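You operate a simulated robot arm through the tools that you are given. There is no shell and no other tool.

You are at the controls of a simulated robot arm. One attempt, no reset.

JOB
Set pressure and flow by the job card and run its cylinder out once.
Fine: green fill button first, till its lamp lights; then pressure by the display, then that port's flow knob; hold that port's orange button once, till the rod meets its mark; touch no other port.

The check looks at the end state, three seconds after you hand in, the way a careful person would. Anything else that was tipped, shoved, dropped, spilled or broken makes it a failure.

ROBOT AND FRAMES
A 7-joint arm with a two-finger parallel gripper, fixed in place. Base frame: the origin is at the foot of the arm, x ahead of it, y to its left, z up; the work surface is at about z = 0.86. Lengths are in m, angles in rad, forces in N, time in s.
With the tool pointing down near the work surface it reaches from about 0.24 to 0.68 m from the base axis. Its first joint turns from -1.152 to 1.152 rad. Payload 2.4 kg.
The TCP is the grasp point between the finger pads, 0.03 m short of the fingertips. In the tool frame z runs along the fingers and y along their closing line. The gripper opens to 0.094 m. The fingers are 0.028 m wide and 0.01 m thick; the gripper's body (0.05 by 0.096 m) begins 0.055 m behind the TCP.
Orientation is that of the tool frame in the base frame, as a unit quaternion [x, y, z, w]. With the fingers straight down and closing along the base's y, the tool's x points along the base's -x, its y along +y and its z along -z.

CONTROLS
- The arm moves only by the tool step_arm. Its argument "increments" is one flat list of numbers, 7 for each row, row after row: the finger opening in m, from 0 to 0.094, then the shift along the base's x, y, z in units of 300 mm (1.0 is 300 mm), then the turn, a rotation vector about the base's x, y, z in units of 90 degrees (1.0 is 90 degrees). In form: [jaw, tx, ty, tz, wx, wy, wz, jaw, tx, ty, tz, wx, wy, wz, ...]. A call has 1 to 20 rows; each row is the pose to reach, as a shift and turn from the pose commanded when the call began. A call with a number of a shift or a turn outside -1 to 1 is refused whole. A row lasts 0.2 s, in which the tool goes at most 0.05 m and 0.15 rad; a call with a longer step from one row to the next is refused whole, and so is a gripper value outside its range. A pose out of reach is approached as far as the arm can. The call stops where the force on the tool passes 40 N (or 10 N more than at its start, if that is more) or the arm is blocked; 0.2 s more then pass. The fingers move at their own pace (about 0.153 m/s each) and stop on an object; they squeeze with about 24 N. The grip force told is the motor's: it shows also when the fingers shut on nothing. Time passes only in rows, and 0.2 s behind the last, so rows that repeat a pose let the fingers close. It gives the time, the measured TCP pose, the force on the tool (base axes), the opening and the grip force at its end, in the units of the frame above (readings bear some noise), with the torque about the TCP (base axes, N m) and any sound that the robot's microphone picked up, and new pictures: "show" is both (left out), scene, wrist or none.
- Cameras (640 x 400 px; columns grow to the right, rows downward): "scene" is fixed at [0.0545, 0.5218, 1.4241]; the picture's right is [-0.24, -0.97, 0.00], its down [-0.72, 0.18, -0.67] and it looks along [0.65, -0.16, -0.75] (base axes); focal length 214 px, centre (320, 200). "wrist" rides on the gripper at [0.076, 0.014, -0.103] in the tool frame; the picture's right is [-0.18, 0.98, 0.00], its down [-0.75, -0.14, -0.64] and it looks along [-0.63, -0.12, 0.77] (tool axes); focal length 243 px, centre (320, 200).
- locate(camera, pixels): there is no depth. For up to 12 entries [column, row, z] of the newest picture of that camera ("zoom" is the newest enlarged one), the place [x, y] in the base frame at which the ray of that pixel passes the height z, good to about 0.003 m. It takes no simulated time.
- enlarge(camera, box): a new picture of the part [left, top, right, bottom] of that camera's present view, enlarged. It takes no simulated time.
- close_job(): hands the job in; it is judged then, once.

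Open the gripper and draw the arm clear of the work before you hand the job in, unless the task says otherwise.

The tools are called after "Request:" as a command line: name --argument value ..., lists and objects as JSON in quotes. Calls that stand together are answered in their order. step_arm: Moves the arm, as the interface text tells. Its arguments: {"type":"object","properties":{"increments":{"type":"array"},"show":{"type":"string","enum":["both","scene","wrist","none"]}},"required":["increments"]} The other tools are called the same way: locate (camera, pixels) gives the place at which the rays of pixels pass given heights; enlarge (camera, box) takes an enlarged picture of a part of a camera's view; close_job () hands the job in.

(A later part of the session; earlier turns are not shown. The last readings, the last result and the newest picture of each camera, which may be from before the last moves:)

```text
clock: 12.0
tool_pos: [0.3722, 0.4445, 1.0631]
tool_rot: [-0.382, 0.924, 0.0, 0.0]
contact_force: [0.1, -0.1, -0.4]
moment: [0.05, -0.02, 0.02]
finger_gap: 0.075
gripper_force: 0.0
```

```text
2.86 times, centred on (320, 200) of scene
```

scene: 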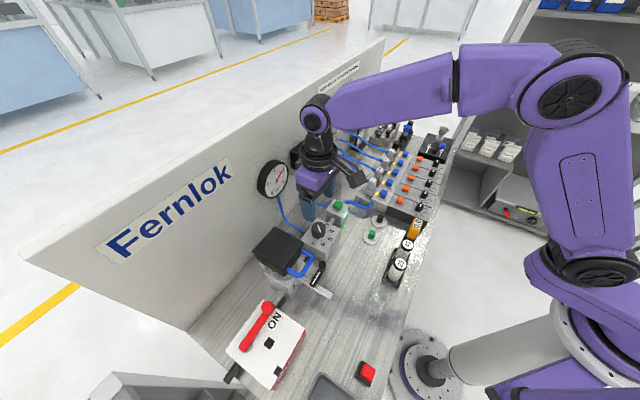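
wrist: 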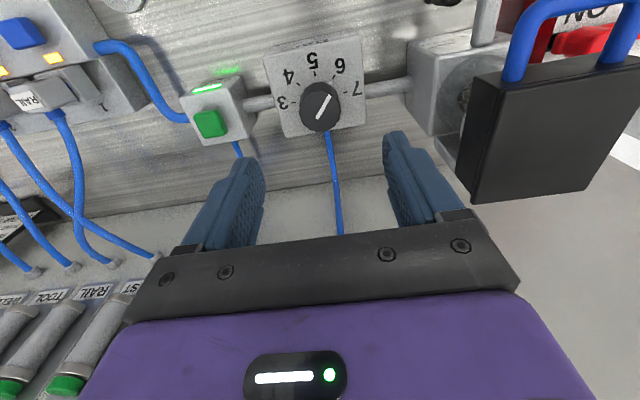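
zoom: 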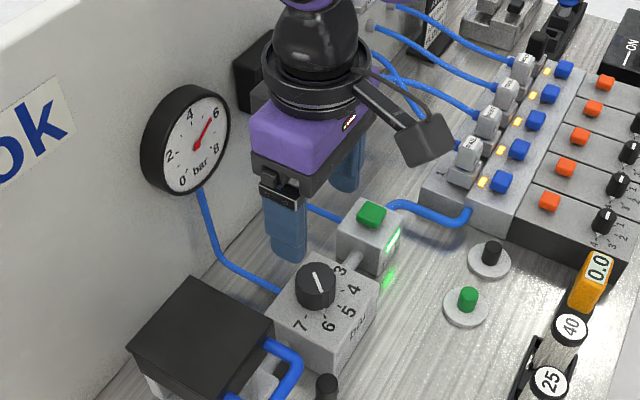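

Wrist view: knob centred at about (320,107) between the fingers. I locate its top and rim precisely to align before descending.

Request:
locate --camera "zoom" --pixels '[[315, 290, 0.94]]'

Request:
locate --camera "wrist" --pixels '[[320, 109, 0.94], [320, 109, 0.945], [320, 109, 0.95], [300, 112, 0.94], [340, 108, 0.94], [318, 131, 0.945], [316, 88, 0.91], [277, 137, 0.91], [367, 120, 0.91], [262, 53, 0.91]]'

```text
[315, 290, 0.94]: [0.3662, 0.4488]
```

```text
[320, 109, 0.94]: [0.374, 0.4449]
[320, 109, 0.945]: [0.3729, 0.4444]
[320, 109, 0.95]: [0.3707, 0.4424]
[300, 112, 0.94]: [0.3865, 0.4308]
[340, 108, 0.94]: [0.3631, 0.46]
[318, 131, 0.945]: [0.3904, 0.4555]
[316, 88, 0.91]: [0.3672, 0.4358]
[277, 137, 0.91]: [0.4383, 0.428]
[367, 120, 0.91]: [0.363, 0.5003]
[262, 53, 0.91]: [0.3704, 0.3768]
```

Knob centre (0.373, 0.4445), diameter ~37 mm; the TCP sits over it. I descend so the fingertips stop at about z 0.921, with opening 0.06.

Request:
step_arm --increments '[0.065, 0.001, 0.0, -0.1, 0, 0, 0, 0.06, 0.002, 0.0, -0.2, 0, 0, 0, 0.06, 0.002, 0.0, -0.28, 0, 0, 0, 0.06, 0.002, 0, -0.34, 0, 0, 0, 0.06, 0.002, 0, -0.376, 0, 0, 0]'

Request:
enlarge --camera "wrist" --box '[220, 40, 420, 240]'

Request:
enlarge --camera "scene" --box '[250, 130, 390, 270]'

```text
clock: 13.2
tool_pos: [0.3729, 0.4431, 0.952]
tool_rot: [-0.382, 0.924, 0.0, 0.0]
contact_force: [0.4, -0.7, -0.8]
moment: [0.0, -0.01, 0.03]
finger_gap: 0.0601
gripper_force: 0.1
```

scene: 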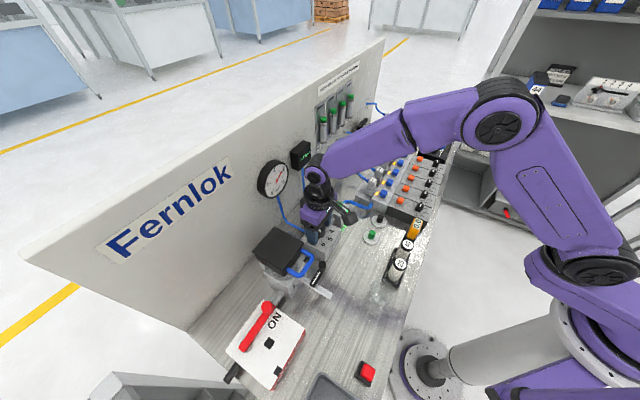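
wrist: 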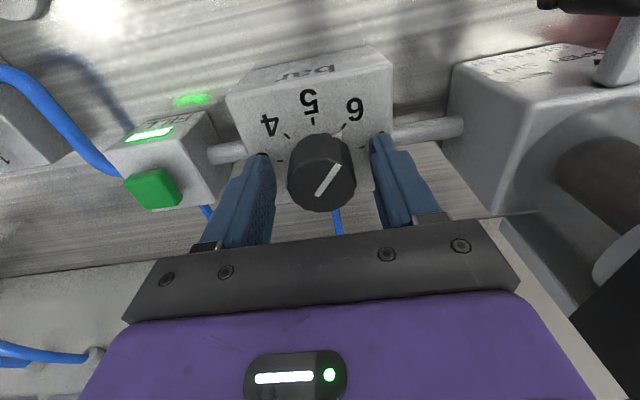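

```text
2.00 times, centred on (320, 140) of wrist
```

zoom: 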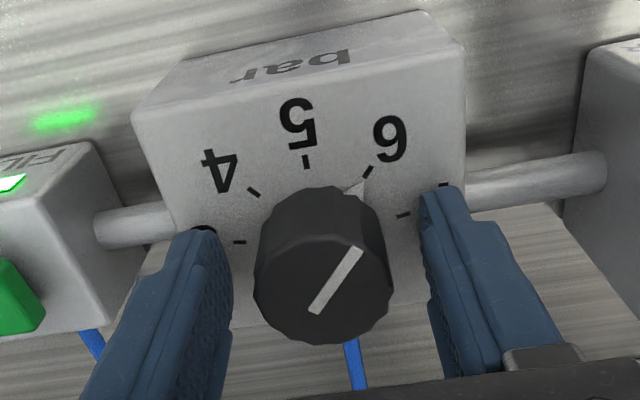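

```text
2.86 times, centred on (320, 200) of scene
```

zoom: 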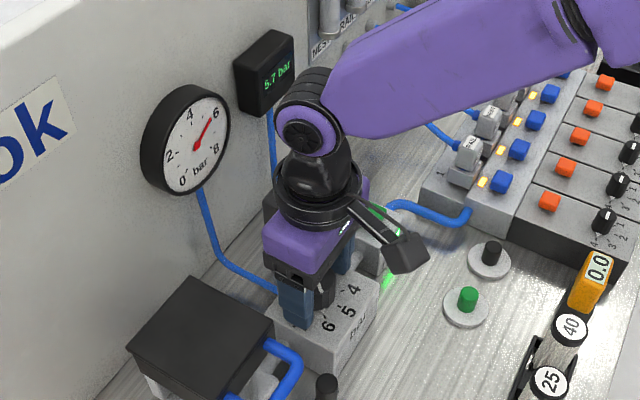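

The fingers straddle the knob evenly and the display at scene (302,155) is visible showing 5.7 bar. I close on the knob.

Request:
step_arm --increments '[0.045, 0, 0, 0, 0, 0, 0, 0.03, 0, 0, 0, 0, 0, 0, 0.02, 0, 0, 0, 0, 0, 0, 0.02, 0, 0, 0, 0, 0, 0]' --show "wrist"

Request:
enlarge --camera "scene" --box '[280, 130, 320, 170]'

```text
clock: 14.2
tool_pos: [0.374, 0.4456, 0.951]
tool_rot: [-0.384, 0.923, 0.0, 0.001]
contact_force: [0.7, 6.3, -6.5]
moment: [0.39, -0.74, 0.0]
finger_gap: 0.0376
gripper_force: 44.6
```

wrist: 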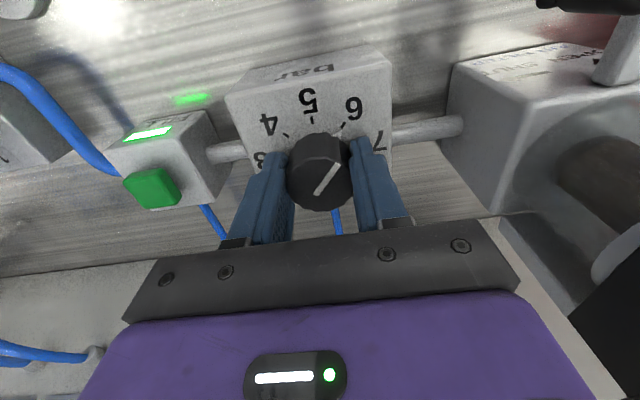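

```text
10.00 times, centred on (300, 150) of scene
```

zoom: 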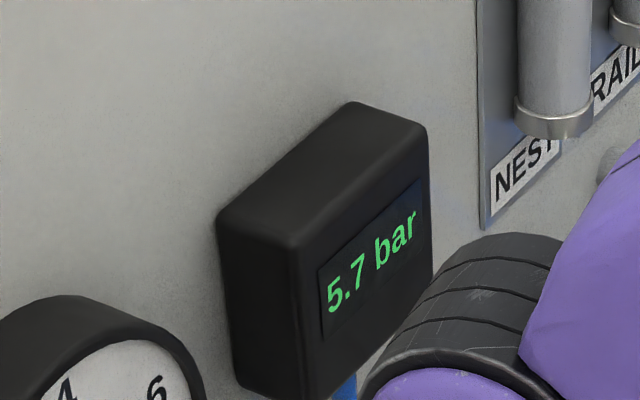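

Gripped at 0.0376 m, display 5.7. I turn anticlockwise by 8° in small steps and read the display.

Request:
step_arm --increments '[0.02, 0, 0, 0, 0, 0, 0.03, 0.02, 0, 0, 0, 0, 0, 0.06, 0.02, 0, 0, 0, 0, 0, 0.09, 0.02, 0, 0, 0, 0, 0, 0.09]' --show "wrist"

Request:
enlarge --camera "scene" --box '[280, 130, 320, 170]'

Request:
enlarge --camera "wrist" --box '[250, 60, 400, 220]'

```text
clock: 15.2
tool_pos: [0.3736, 0.4442, 0.9515]
tool_rot: [-0.448, 0.894, 0.0, 0.001]
contact_force: [3.4, 8.2, -9.4]
moment: [0.76, -0.52, -0.01]
finger_gap: 0.0376
gripper_force: 45.5
```

wrist: 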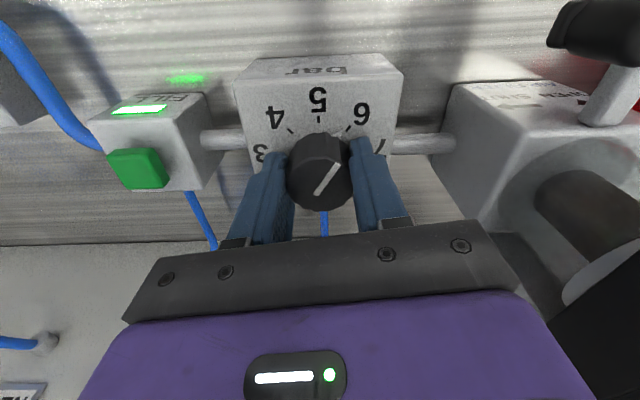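

```text
10.00 times, centred on (300, 150) of scene
```

zoom: 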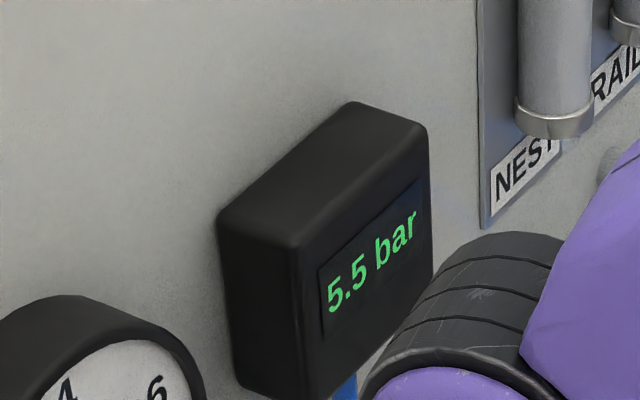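

```text
2.50 times, centred on (325, 140) of wrist
```

zoom: 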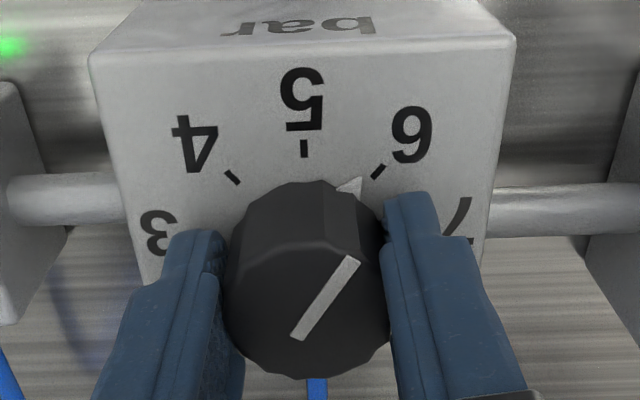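

Display reads 5.5 bar. I hold a moment to see that it is settled.

Request:
step_arm --increments '[0.02, 0, 0, 0, 0, 0, 0, 0.02, 0, 0, 0, 0, 0, 0, 0.02, 0, 0, 0, 0, 0, 0]' --show "none"

Request:
enlarge --camera "scene" --box '[280, 130, 320, 170]'

Request:
enlarge --camera "scene" --box '[250, 155, 300, 205]'

```text
clock: 16.0
tool_pos: [0.3737, 0.4435, 0.9521]
tool_rot: [-0.447, 0.895, 0.0, 0.0]
contact_force: [5.3, 9.9, -10.1]
moment: [0.31, -0.2, -0.03]
finger_gap: 0.0374
gripper_force: 45.1
```

```text
10.00 times, centred on (300, 150) of scene
```

zoom: 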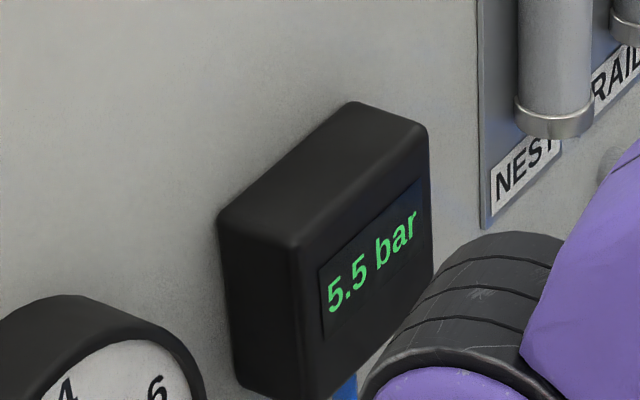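

```text
8.00 times, centred on (275, 180) of scene
```

zoom: 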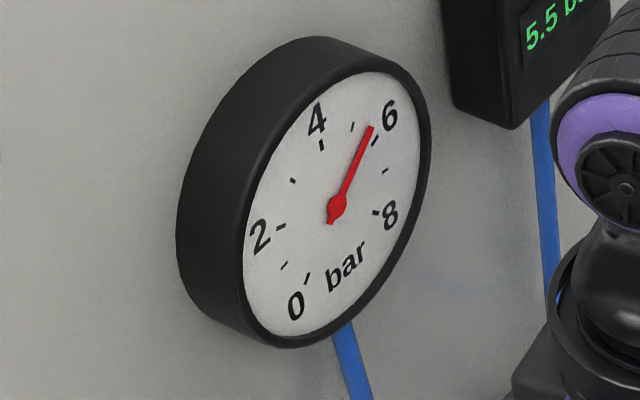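

Settled at 5.5 bar (the dial gauge reads a little higher, but the card job goes by the display). I open the fingers, rise straight up and re-read.

Request:
step_arm --increments '[0.045, 0, 0, 0, 0, 0, 0, 0.06, 0, 0, 0, 0, 0, 0, 0.06, 0, 0, 0, 0, 0, 0, 0.06, 0, 0, 0.05, 0, 0, 0, 0.06, 0, 0, 0.17, 0, 0, 0, 0.06, 0, 0, 0.3, 0, 0, 0, 0.06, 0, 0, 0.42, 0, 0, 0]'

Request:
enlarge --camera "scene" --box '[250, 130, 390, 270]'

Request:
enlarge --camera "wrist" --box '[220, 0, 420, 160]'

```text
clock: 17.6
tool_pos: [0.3729, 0.4441, 1.079]
tool_rot: [-0.447, 0.894, 0.0, 0.0]
contact_force: [-0.4, -1.3, -0.3]
moment: [-0.01, 0.0, 0.03]
finger_gap: 0.06
gripper_force: 0.0
```

scene: 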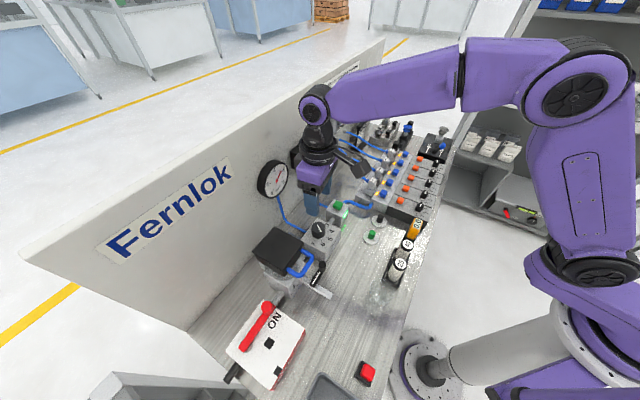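
wrist: 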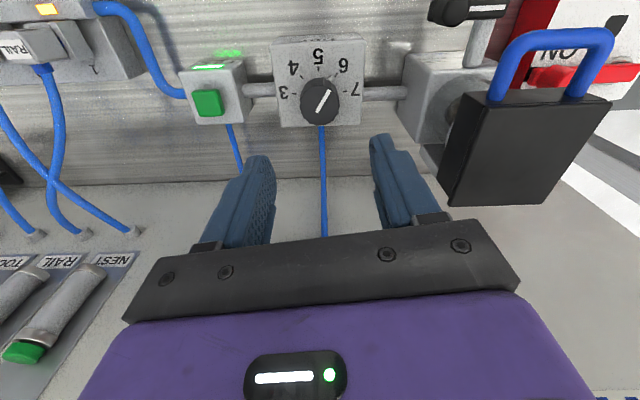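

```text
2.86 times, centred on (320, 200) of scene
```

zoom: 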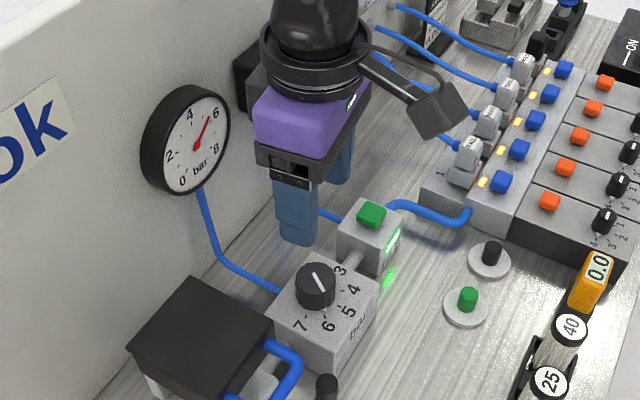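

```text
2.50 times, centred on (320, 80) of wrist
```

zoom: 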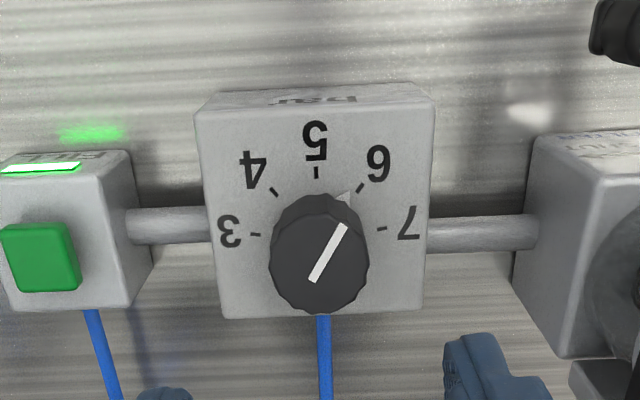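

Pressure is set (knob pointer just below 6). Next the NEST port's flow knob: I locate knob 2 at scene (424.6,193.1) and orange button 2 at (406.2,188.5).

Request:
locate --camera "scene" --pixels '[[420, 205.6, 0.93], [424.6, 193.1, 0.93], [424.6, 193.1, 0.94], [428.75, 181.9, 0.93], [432.5, 171.9, 0.93], [400.4, 200, 0.92], [406.25, 188.5, 0.92], [411.25, 177.5, 0.92]]'

Request:
enlarge --camera "scene" --box '[380, 165, 440, 225]'

```text
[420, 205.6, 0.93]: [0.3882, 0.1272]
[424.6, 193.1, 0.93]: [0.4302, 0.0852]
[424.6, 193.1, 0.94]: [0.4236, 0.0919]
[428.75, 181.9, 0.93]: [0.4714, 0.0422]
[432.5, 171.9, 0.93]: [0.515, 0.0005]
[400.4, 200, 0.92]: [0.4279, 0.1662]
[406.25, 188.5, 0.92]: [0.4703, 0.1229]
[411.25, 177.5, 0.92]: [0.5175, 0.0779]
```

```text
6.67 times, centred on (410, 195) of scene
```

zoom: 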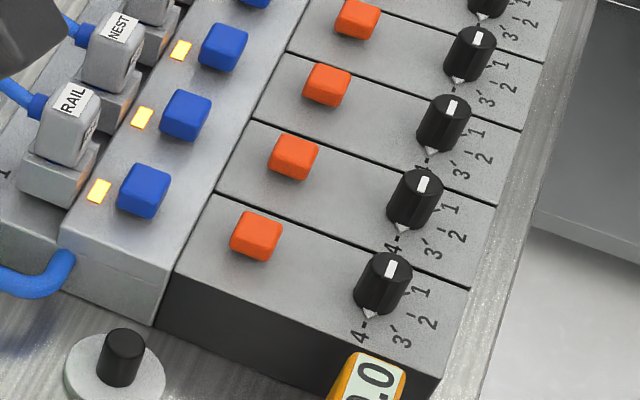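

Knob 2 is near (0.430, 0.085), orange 2 near (0.470, 0.122). I carry the arm there at a safe height and return yaw to 45°.

Request:
step_arm --increments '[0.06, 0.019, -0.133, 0.04, 0, 0, -0.013, 0.06, 0.038, -0.267, 0.08, 0, 0, -0.026, 0.06, 0.057, -0.4, 0.12, 0, 0, -0.04, 0.06, 0.076, -0.533, 0.14, 0, 0, -0.053, 0.06, 0.095, -0.667, 0.14, 0, 0, -0.066, 0.06, 0.114, -0.8, 0.14, 0, 0, -0.08, 0.06, 0.133, -0.933, 0.14, 0, 0, -0.09]' --show "none"

Request:
step_arm --increments '[0.05, 0.02, -0.124, 0.0, 0, 0, 0, 0.05, 0.04, -0.26, 0.0, 0, 0, 0, 0.05, 0.04, -0.26, 0.0, 0, 0, 0]'

Request:
enlarge --camera "wrist" --box '[200, 0, 440, 200]'

Request:
enlarge --camera "scene" --box '[260, 130, 360, 250]'

```text
clock: 19.2
tool_pos: [0.4145, 0.1621, 1.1194]
tool_rot: [-0.383, 0.924, -0.001, 0.0]
contact_force: [0.0, -0.1, 0.9]
moment: [0.0, -0.03, -0.01]
finger_gap: 0.0597
gripper_force: 0.0
```

```text
clock: 20.0
tool_pos: [0.4255, 0.0854, 1.1204]
tool_rot: [-0.383, 0.924, 0.0, 0.0]
contact_force: [0.2, 0.6, 0.6]
moment: [0.01, 0.02, 0.01]
finger_gap: 0.0501
gripper_force: 0.0
```

scene: 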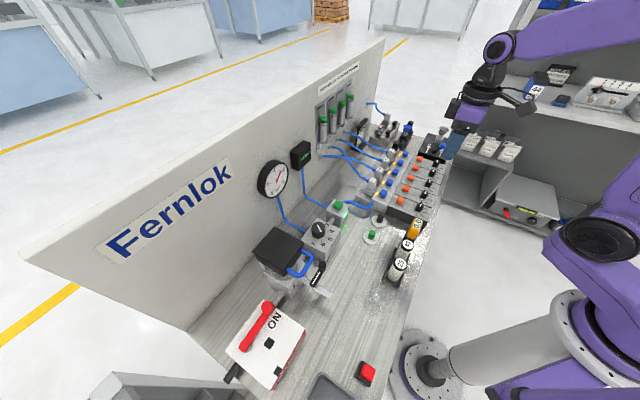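
wrist: 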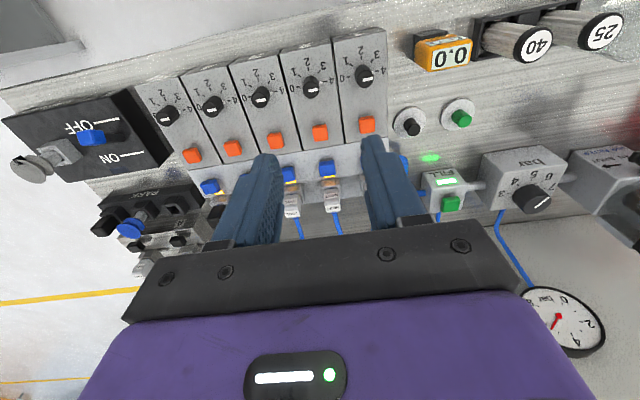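

```text
2.00 times, centred on (320, 100) of wrist
```

zoom: 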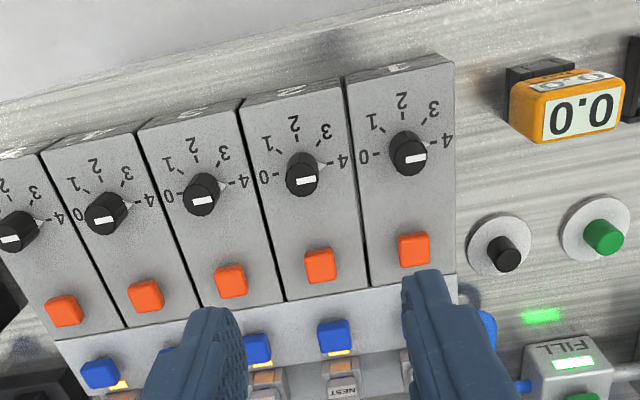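

```text
3.33 times, centred on (310, 190) of scene
```

zoom: 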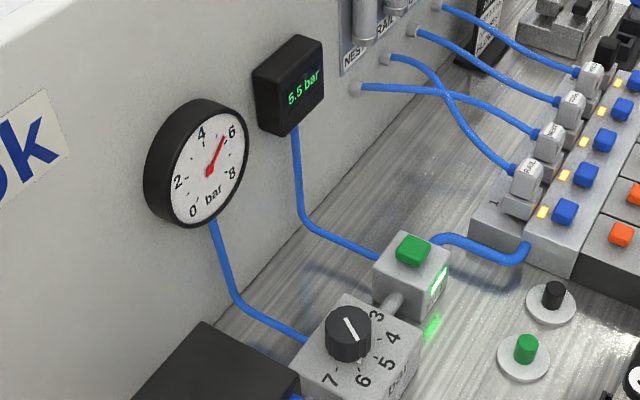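

Display holds at 5.5 bar. The flow scales run 0 (left) over 2 (top) to 4 (right) with all pointers at 4; there is also text on the front edges of the rows, so I enlarge that to be certain which row is NEST's.

Request:
enlarge --camera "wrist" --box '[280, 20, 400, 100]'

Request:
enlarge --camera "wrist" --box '[280, 50, 380, 150]'

Request:
locate --camera "wrist" --pixels '[[312, 86, 0.93], [312, 86, 0.94], [320, 131, 0.92], [320, 131, 0.91], [365, 76, 0.94], [262, 97, 0.94], [333, 80, 0.91], [293, 88, 0.91], [310, 60, 0.91]]'

```text
5.00 times, centred on (340, 60) of wrist
```

zoom: 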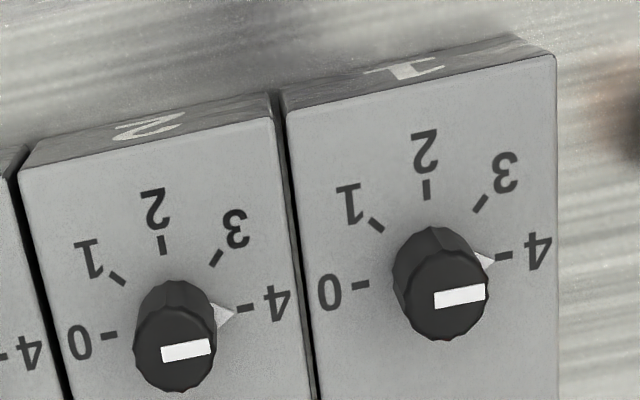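

```text
4.00 times, centred on (330, 100) of wrist
```

zoom: 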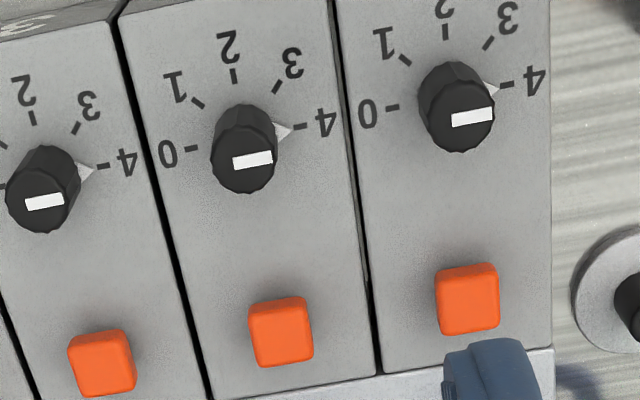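

```text
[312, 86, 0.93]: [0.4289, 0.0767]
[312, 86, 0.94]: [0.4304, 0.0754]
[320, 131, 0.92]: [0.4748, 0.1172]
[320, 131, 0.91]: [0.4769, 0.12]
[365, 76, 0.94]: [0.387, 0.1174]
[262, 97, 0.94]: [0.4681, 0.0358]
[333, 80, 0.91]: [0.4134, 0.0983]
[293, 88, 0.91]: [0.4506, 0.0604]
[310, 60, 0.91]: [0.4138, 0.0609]
```

Front labels confirm row "2"; NEST is plugged into port 2. I locate knob 2's cap centre (311.5,90) and scale centre (311.6,84.5) precisely.

Request:
locate --camera "wrist" --pixels '[[311.5, 90, 0.925], [311.5, 90, 0.93], [311.5, 90, 0.935], [311.5, 90, 0.94], [311.6, 84.5, 0.9], [311.6, 84.5, 0.905], [311.6, 84.5, 0.91], [320, 131, 0.915], [298, 87.5, 0.907], [325, 82, 0.907]]'

Request:
locate --camera "scene" --pixels '[[424.6, 193.1, 0.925], [424.6, 193.1, 0.935], [424.6, 193.1, 0.945], [422.5, 200, 0.905], [406.2, 189, 0.915]]'

Request:
enlarge --camera "scene" --box '[400, 175, 440, 215]'

```text
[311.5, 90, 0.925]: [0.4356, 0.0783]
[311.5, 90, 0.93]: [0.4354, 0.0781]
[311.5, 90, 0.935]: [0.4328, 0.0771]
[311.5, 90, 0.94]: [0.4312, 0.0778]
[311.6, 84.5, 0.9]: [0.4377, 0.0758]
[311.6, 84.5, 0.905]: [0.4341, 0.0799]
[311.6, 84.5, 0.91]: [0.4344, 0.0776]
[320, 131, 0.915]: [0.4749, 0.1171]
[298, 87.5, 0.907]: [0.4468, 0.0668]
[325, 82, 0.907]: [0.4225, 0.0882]
```

```text
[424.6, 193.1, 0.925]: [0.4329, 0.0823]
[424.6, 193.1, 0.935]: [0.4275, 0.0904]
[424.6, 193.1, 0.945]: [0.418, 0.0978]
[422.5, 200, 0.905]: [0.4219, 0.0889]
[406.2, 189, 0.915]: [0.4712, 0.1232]
```

```text
10.00 times, centred on (420, 195) of scene
```

zoom: 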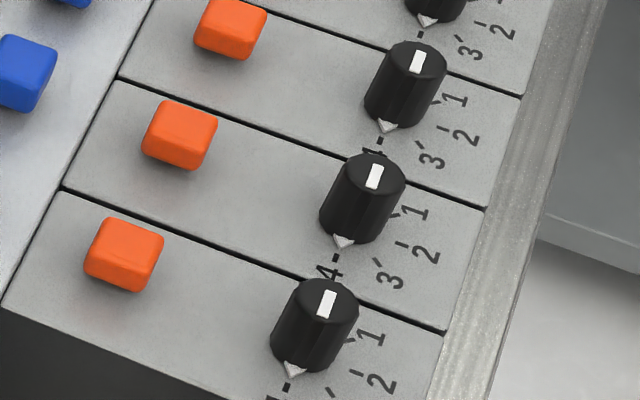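

Knob 2 centre ≈ (0.4335, 0.079), Ø ≈ 19 mm; it must turn +135° (anticlockwise) from 4 to 1. I first test in the air whether the wrist reaches yaw 90°.

Request:
step_arm --increments '[0.04, 0.005, -0.005, 0.0, 0, 0, 0.09, 0.04, 0.01, -0.01, 0.0, 0, 0, 0.18, 0.04, 0.015, -0.015, 0.0, 0, 0, 0.27, 0.04, 0.02, -0.02, 0.0, 0, 0, 0.36, 0.04, 0.025, -0.024, 0.0, 0, 0, 0.45, 0.04, 0.025, -0.024, 0.0, 0, 0, 0.5, 0.04, 0.025, -0.024, 0.0, 0, 0, 0.55]'

```text
clock: 21.6
tool_pos: [0.432, 0.0786, 1.1198]
tool_rot: [0.735, -0.678, -0.001, -0.001]
contact_force: [0.4, 0.2, -0.6]
moment: [-0.02, 0.0, 0.01]
finger_gap: 0.04
gripper_force: 0.0
```

scene: 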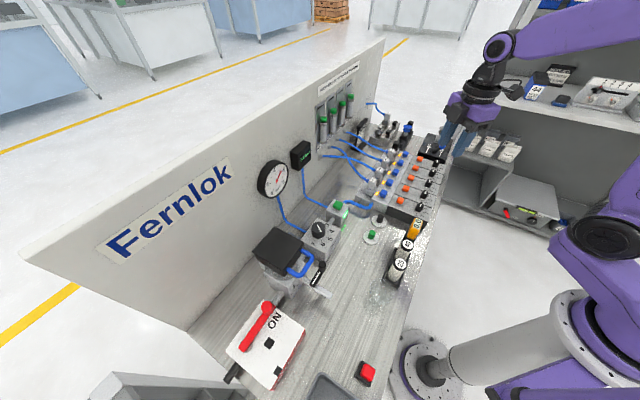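
wrist: 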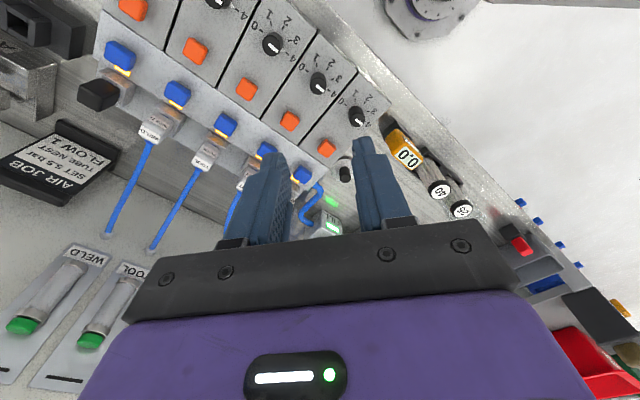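

Yaw 94.5° is reached without trouble. Now I turn back to yaw −45° for the grasp.

Request:
step_arm --increments '[0.04, 0, 0, 0, 0, 0, -0.09, 0.04, 0, 0, 0, 0, 0, -0.18, 0.04, 0, 0, 0, 0, 0, -0.27, 0.04, 0, 0, 0, 0, 0, -0.36, 0.04, 0, 0, 0, 0, 0, -0.45, 0.04, 0, 0, 0, 0, 0, -0.54, 0.04, 0, 0, 0, 0, 0, -0.63, 0.04, 0, 0, 0, 0, 0, -0.72, 0.04, 0, 0, 0, 0, 0, -0.81, 0.04, 0, 0, 0, 0, 0, -0.9]' --show "none"

Request:
step_arm --increments '[0.04, 0, 0, 0, 0, 0, -0.09, 0.04, 0, 0, 0, 0, 0, -0.18, 0.04, 0, 0, 0, 0, 0, -0.27, 0.04, 0, 0, 0, 0, 0, -0.36, 0.04, 0, 0, 0, 0, 0, -0.45, 0.04, 0, 0, 0, 0, 0, -0.54, 0.04, 0, 0, 0, 0, 0, -0.63, 0.04, 0, 0, 0, 0, 0, -0.65]'

Request:
enlarge --camera "wrist" --box '[220, 0, 420, 160]'

```text
clock: 23.8
tool_pos: [0.4337, 0.0778, 1.1198]
tool_rot: [-0.115, 0.993, -0.001, -0.001]
contact_force: [0.1, -0.1, -0.5]
moment: [0.02, -0.01, 0.04]
finger_gap: 0.0399
gripper_force: 0.2
```

```text
clock: 25.6
tool_pos: [0.433, 0.0785, 1.1202]
tool_rot: [0.384, 0.923, 0.0, 0.0]
contact_force: [0.5, -0.1, -0.7]
moment: [0.0, 0.0, 0.02]
finger_gap: 0.04
gripper_force: 0.0
```

scene: 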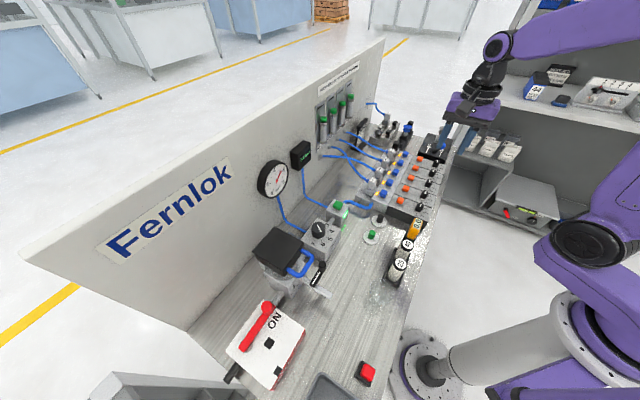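
wrist: 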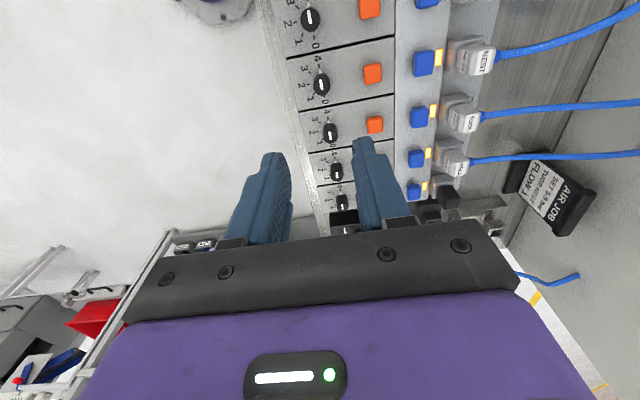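

```text
2.50 times, centred on (320, 80) of wrist
```

zoom: 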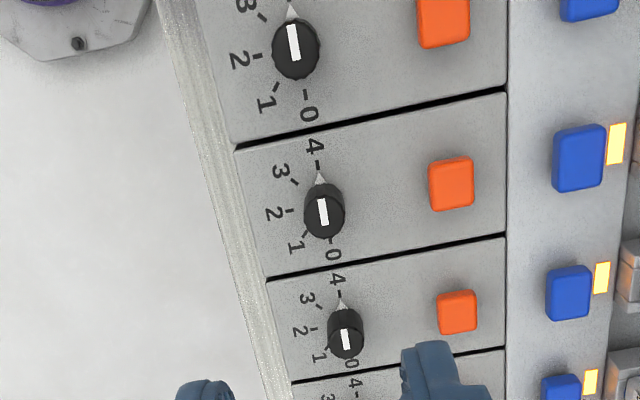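

From this side, NEST's row shows blue (424,63), orange (373,73), knob (321,85). I locate the knob again from this angle to average out errors.

Request:
locate --camera "wrist" --pixels '[[321.6, 85.6, 0.925], [321.6, 85.6, 0.93], [321.6, 85.6, 0.935], [321.6, 83, 0.915], [373, 73, 0.915], [331, 85, 0.93], [313, 85, 0.93]]'

Request:
enlarge --camera "wrist" --box '[290, 60, 350, 110]'

```text
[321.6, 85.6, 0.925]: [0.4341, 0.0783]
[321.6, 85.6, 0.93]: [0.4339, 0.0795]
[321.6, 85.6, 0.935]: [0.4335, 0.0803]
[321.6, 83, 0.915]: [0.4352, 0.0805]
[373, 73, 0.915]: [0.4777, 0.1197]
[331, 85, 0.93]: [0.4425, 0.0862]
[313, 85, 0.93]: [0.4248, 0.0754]
```

```text
8.00 times, centred on (320, 85) of wrist
```

zoom: 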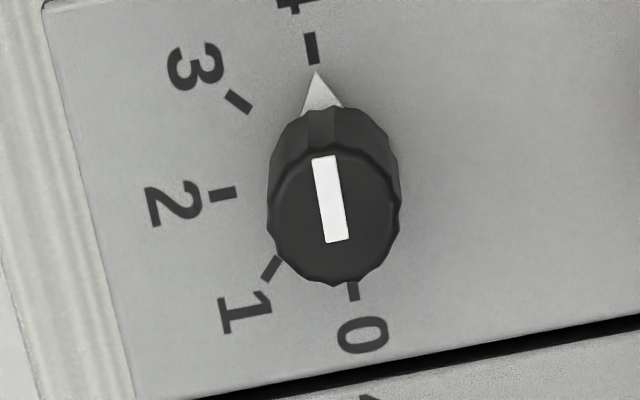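

Consistent: knob 2 at (0.434, 0.079), top ≈ 0.924, plate ≈ 0.905, pointer exactly at 4. I descend with opening 0.04 to just above the plate.

Request:
step_arm --increments '[0.04, 0, 0, -0.15, 0, 0, 0, 0.04, 0, 0, -0.3, 0, 0, 0, 0.04, 0, 0, -0.43, 0, 0, 0, 0.04, 0, 0, -0.52, 0, 0, 0, 0.04, 0, 0, -0.56, 0, 0, 0]'

Request:
enlarge --camera "wrist" --box '[240, 60, 400, 220]'

Request:
enlarge --camera "scene" --box '[370, 140, 450, 220]'

```text
clock: 26.8
tool_pos: [0.4329, 0.0798, 0.9506]
tool_rot: [0.382, 0.924, 0.0, 0.0]
contact_force: [0.5, -0.1, 0.4]
moment: [-0.01, 0.01, 0.02]
finger_gap: 0.0399
gripper_force: 0.0
```

scene: 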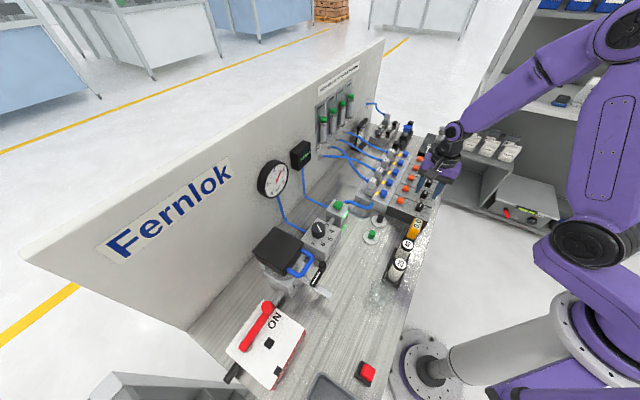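
wrist: 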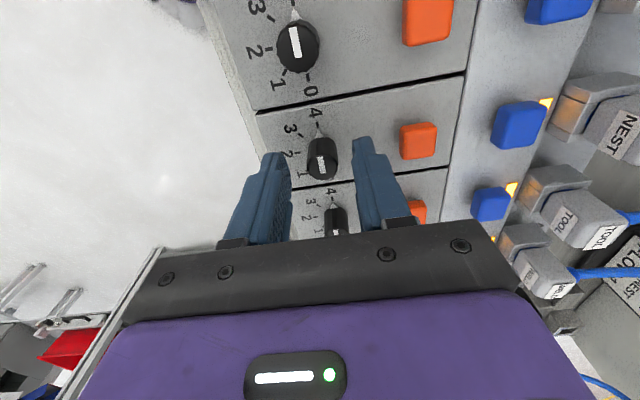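

```text
2.50 times, centred on (320, 140) of wrist
```

zoom: 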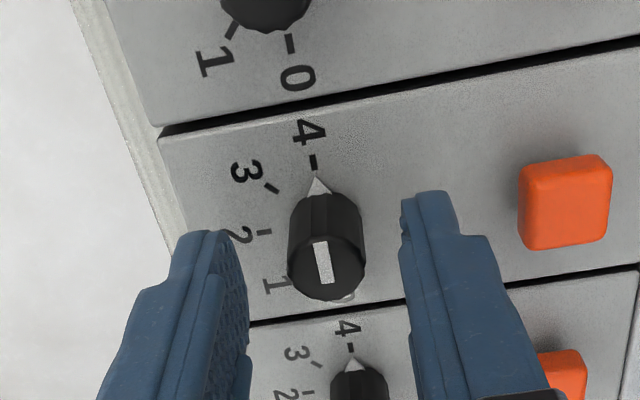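

```text
5.00 times, centred on (410, 180) of scene
```

zoom: 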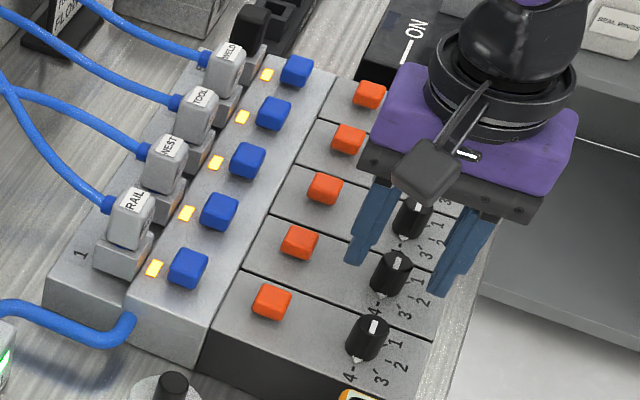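

The fingers straddle knob 2 symmetrically (scene zoom knob at (390,270)). I go down the last 9 mm and close gently.

Request:
step_arm --increments '[0.04, 0.001, 0, -0.016, 0, 0, 0, 0.04, 0.001, 0, -0.03, 0, 0, 0, 0.025, 0.001, 0, -0.03, 0, 0, 0, 0.01, 0.001, 0, -0.03, 0, 0, 0, 0.01, 0.001, 0, -0.03, 0, 0, 0]'

Request:
enlarge --camera "wrist" --box '[240, 60, 400, 220]'

```text
clock: 28.0
tool_pos: [0.4334, 0.0802, 0.9421]
tool_rot: [0.382, 0.924, 0.001, 0.001]
contact_force: [10.1, 9.8, -7.4]
moment: [-0.4, -0.26, 0.02]
finger_gap: 0.0186
gripper_force: 44.9
```

scene: 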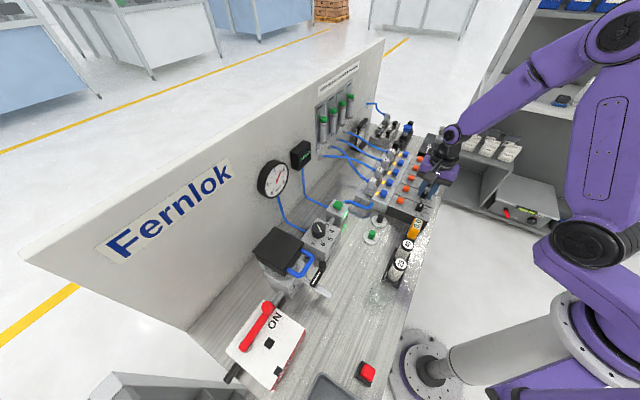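
wrist: 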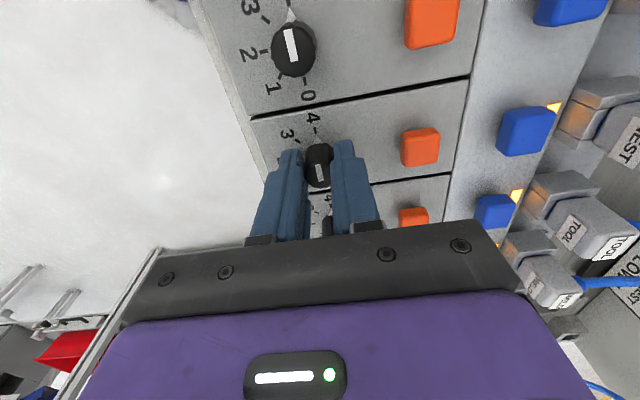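

```text
2.50 times, centred on (320, 140) of wrist
```

zoom: 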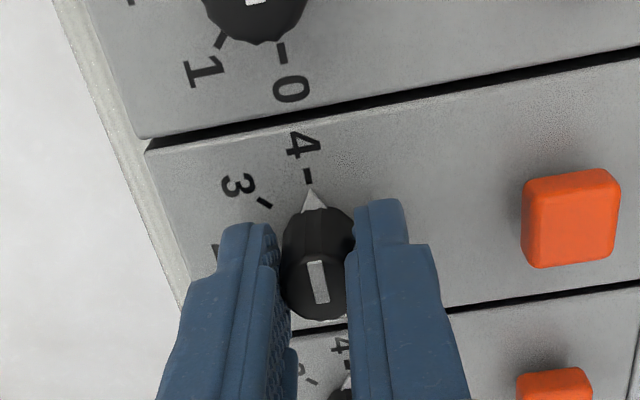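

Gripped (0.0186 m) with a side force of 14 N along +n, so I shift 1 mm that way while turning the first 49° anticlockwise.

Request:
step_arm --increments '[0.01, 0.002, 0.003, 0, 0, 0, 0.0, 0.01, 0.004, 0.004, 0, 0, 0, 0.06, 0.01, 0.004, 0.004, 0, 0, 0, 0.14, 0.01, 0.004, 0.004, 0, 0, 0, 0.22, 0.01, 0.004, 0.004, 0, 0, 0, 0.3]'

Request:
enlarge --camera "wrist" --box '[240, 60, 400, 220]'

```text
clock: 29.2
tool_pos: [0.4335, 0.0781, 0.9404]
tool_rot: [0.157, 0.988, -0.001, -0.001]
contact_force: [-0.5, -2.1, -2.1]
moment: [0.15, -0.89, 0.03]
finger_gap: 0.0187
gripper_force: 45.0
```

scene: 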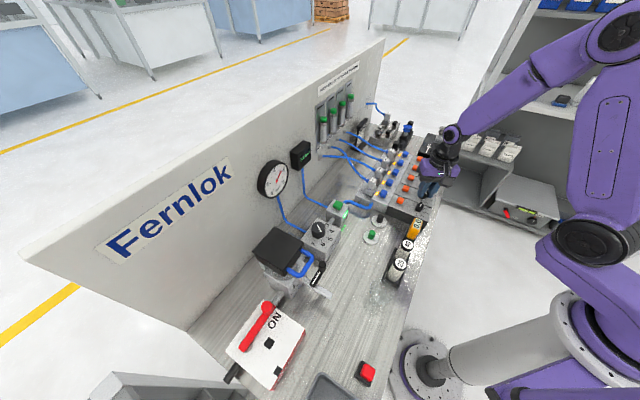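
wrist: 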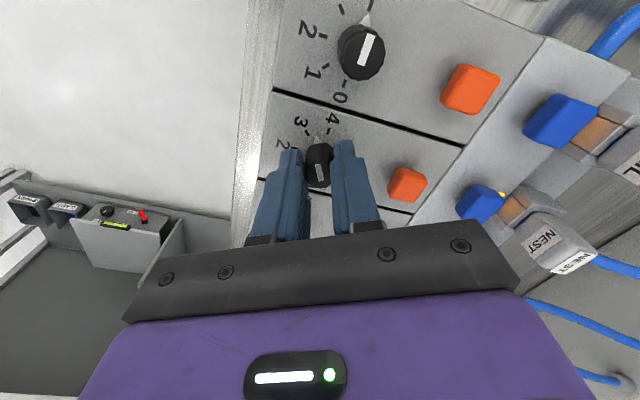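

```text
2.50 times, centred on (320, 140) of wrist
```

zoom: 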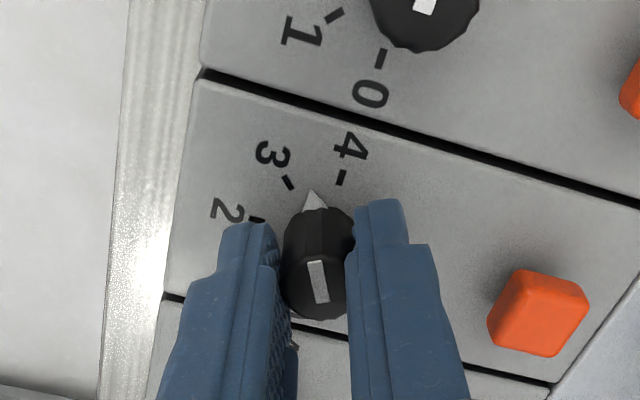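

The knob follows: pointer between 4 and 3, side force gone. I continue 81° more.

Request:
step_arm --increments '[0.01, 0, 0, 0, 0, 0, 0.09, 0.01, 0, 0, 0, 0, 0, 0.18, 0.01, 0, 0, 0, 0, 0, 0.27, 0.01, 0, 0, 0, 0, 0, 0.36, 0.01, 0, 0, 0, 0, 0, 0.45, 0.01, 0, 0, 0, 0, 0, 0.54, 0.01, 0, 0, 0, 0, 0, 0.63, 0.01, 0, 0, 0, 0, 0, 0.72, 0.01, 0, 0, 0, 0, 0, 0.81, 0.01, 0, 0, 0, 0, 0, 0.9]'

Request:
enlarge --camera "wrist" --box '[240, 60, 400, 220]'

```text
clock: 31.4
tool_pos: [0.4344, 0.0769, 0.9429]
tool_rot: [-0.523, 0.852, 0.0, -0.001]
contact_force: [3.3, -28.1, -14.4]
moment: [-1.24, -0.31, -0.01]
finger_gap: 0.0188
gripper_force: 45.2
```

scene: 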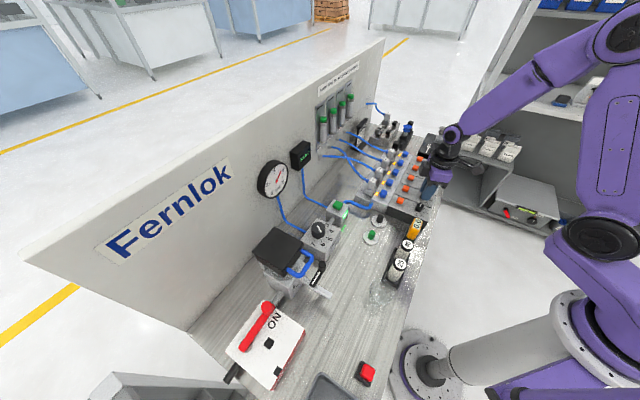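
wrist: 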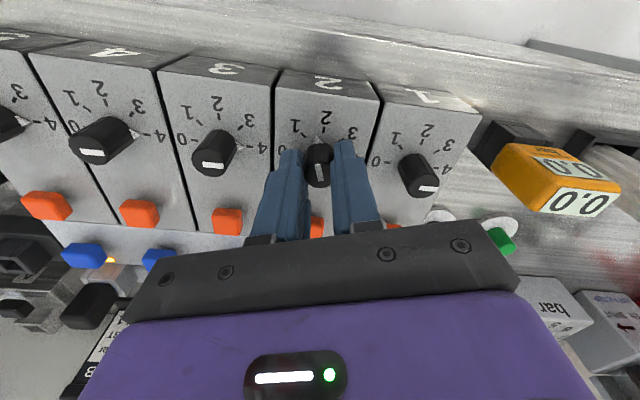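

```text
2.50 times, centred on (320, 140) of wrist
```

zoom: 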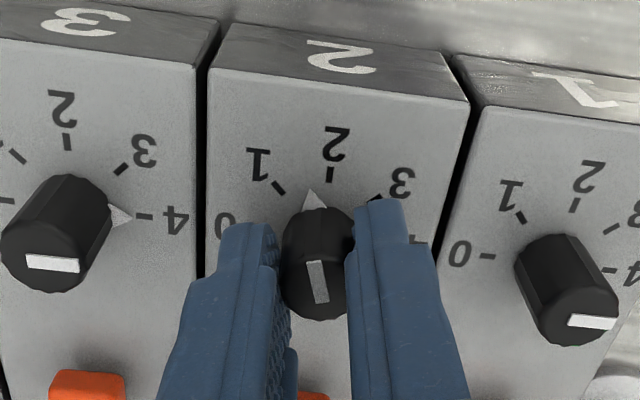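

Pointer now at ~1.6, but the side force is 28 N along −y; I shift 3 mm to −y to relieve it before turning on.

Request:
step_arm --increments '[0.01, -0.001, -0.005, 0, 0, 0, 0, 0.01, -0.002, -0.01, 0, 0, 0, 0, 0.01, -0.002, -0.01, 0, 0, 0, 0]' --show "none"

```text
clock: 32.2
tool_pos: [0.4331, 0.0776, 0.9435]
tool_rot: [-0.523, 0.852, 0.001, 0.0]
contact_force: [9.7, -9.4, -28.2]
moment: [-0.49, 0.41, 0.0]
finger_gap: 0.0188
gripper_force: 44.9
```

A residual pull of −28 N in z remains, so I open in place to relax, letting the knob stay, and check its position.

Request:
step_arm --increments '[0.03, 0, 0, 0, 0, 0, 0, 0.035, 0, 0, 0, 0, 0, 0, 0.035, 0, 0, 0, 0, 0, 0]' --show "wrist"

Request:
enlarge --camera "wrist" --box '[240, 60, 400, 220]'

```text
clock: 33.0
tool_pos: [0.4334, 0.077, 0.9431]
tool_rot: [-0.522, 0.853, 0.001, 0.0]
contact_force: [-0.3, -0.5, 0.5]
moment: [0.03, -0.03, 0.04]
finger_gap: 0.0349
gripper_force: 0.1
```

wrist: 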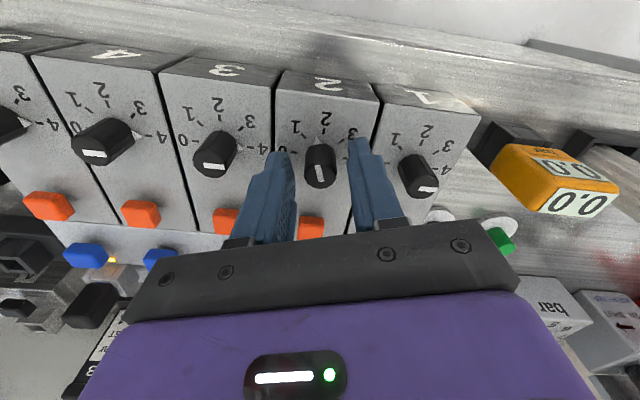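

```text
2.50 times, centred on (320, 140) of wrist
```

zoom: 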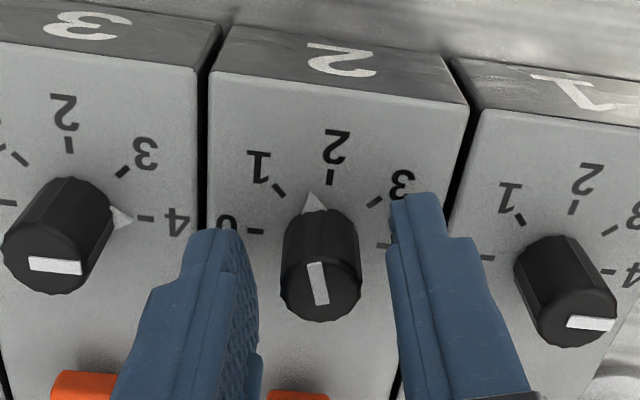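

Relaxed to 0 N; the knob sits centred between the fingers with the pointer at about 1.6. I close again and turn the remaining 27°.

Request:
step_arm --increments '[0.02, 0, 0, 0, 0, 0, 0, 0.01, 0, 0, 0, 0, 0, 0, 0.01, 0, 0, 0, 0, 0, 0, 0.01, 0, 0, 0, 0, 0, 0.06, 0.01, 0, 0, 0, 0, 0, 0.12, 0.01, 0, 0, 0, 0, 0, 0.18, 0.01, 0, 0, 0, 0, 0, 0.24, 0.01, 0, 0, 0, 0, 0, 0.3]' --show "wrist"

Request:
enlarge --camera "wrist" --box '[240, 60, 400, 220]'

```text
clock: 34.8
tool_pos: [0.4343, 0.0759, 0.9434]
tool_rot: [0.707, -0.707, 0.002, -0.001]
contact_force: [10.3, -7.2, 4.7]
moment: [-0.07, 0.15, -0.07]
finger_gap: 0.0185
gripper_force: 45.4
```

wrist: 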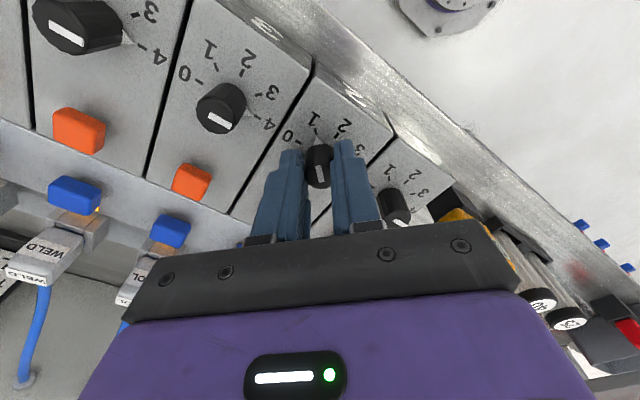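

```text
2.50 times, centred on (320, 140) of wrist
```

zoom: 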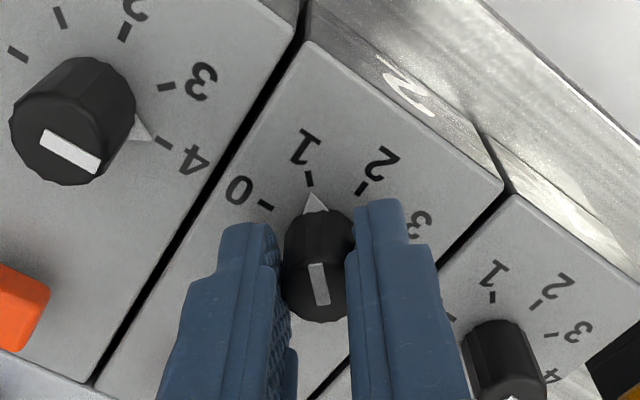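

The pointer tip (313,195) meets tick 1 at (309,178). I enlarge further to judge the alignment before releasing.

Request:
enlarge --camera "wrist" --box '[295, 110, 355, 170]'

```text
6.67 times, centred on (325, 140) of wrist
```

zoom: 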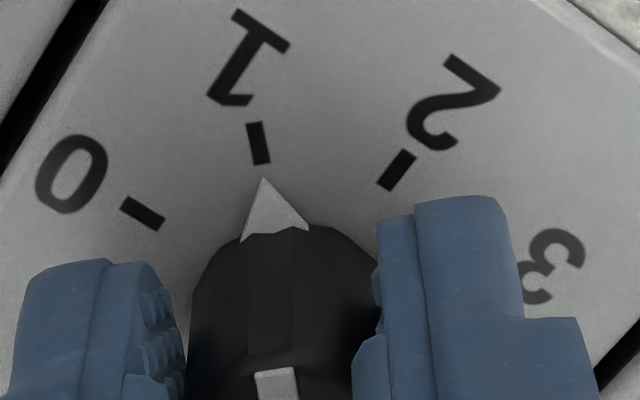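

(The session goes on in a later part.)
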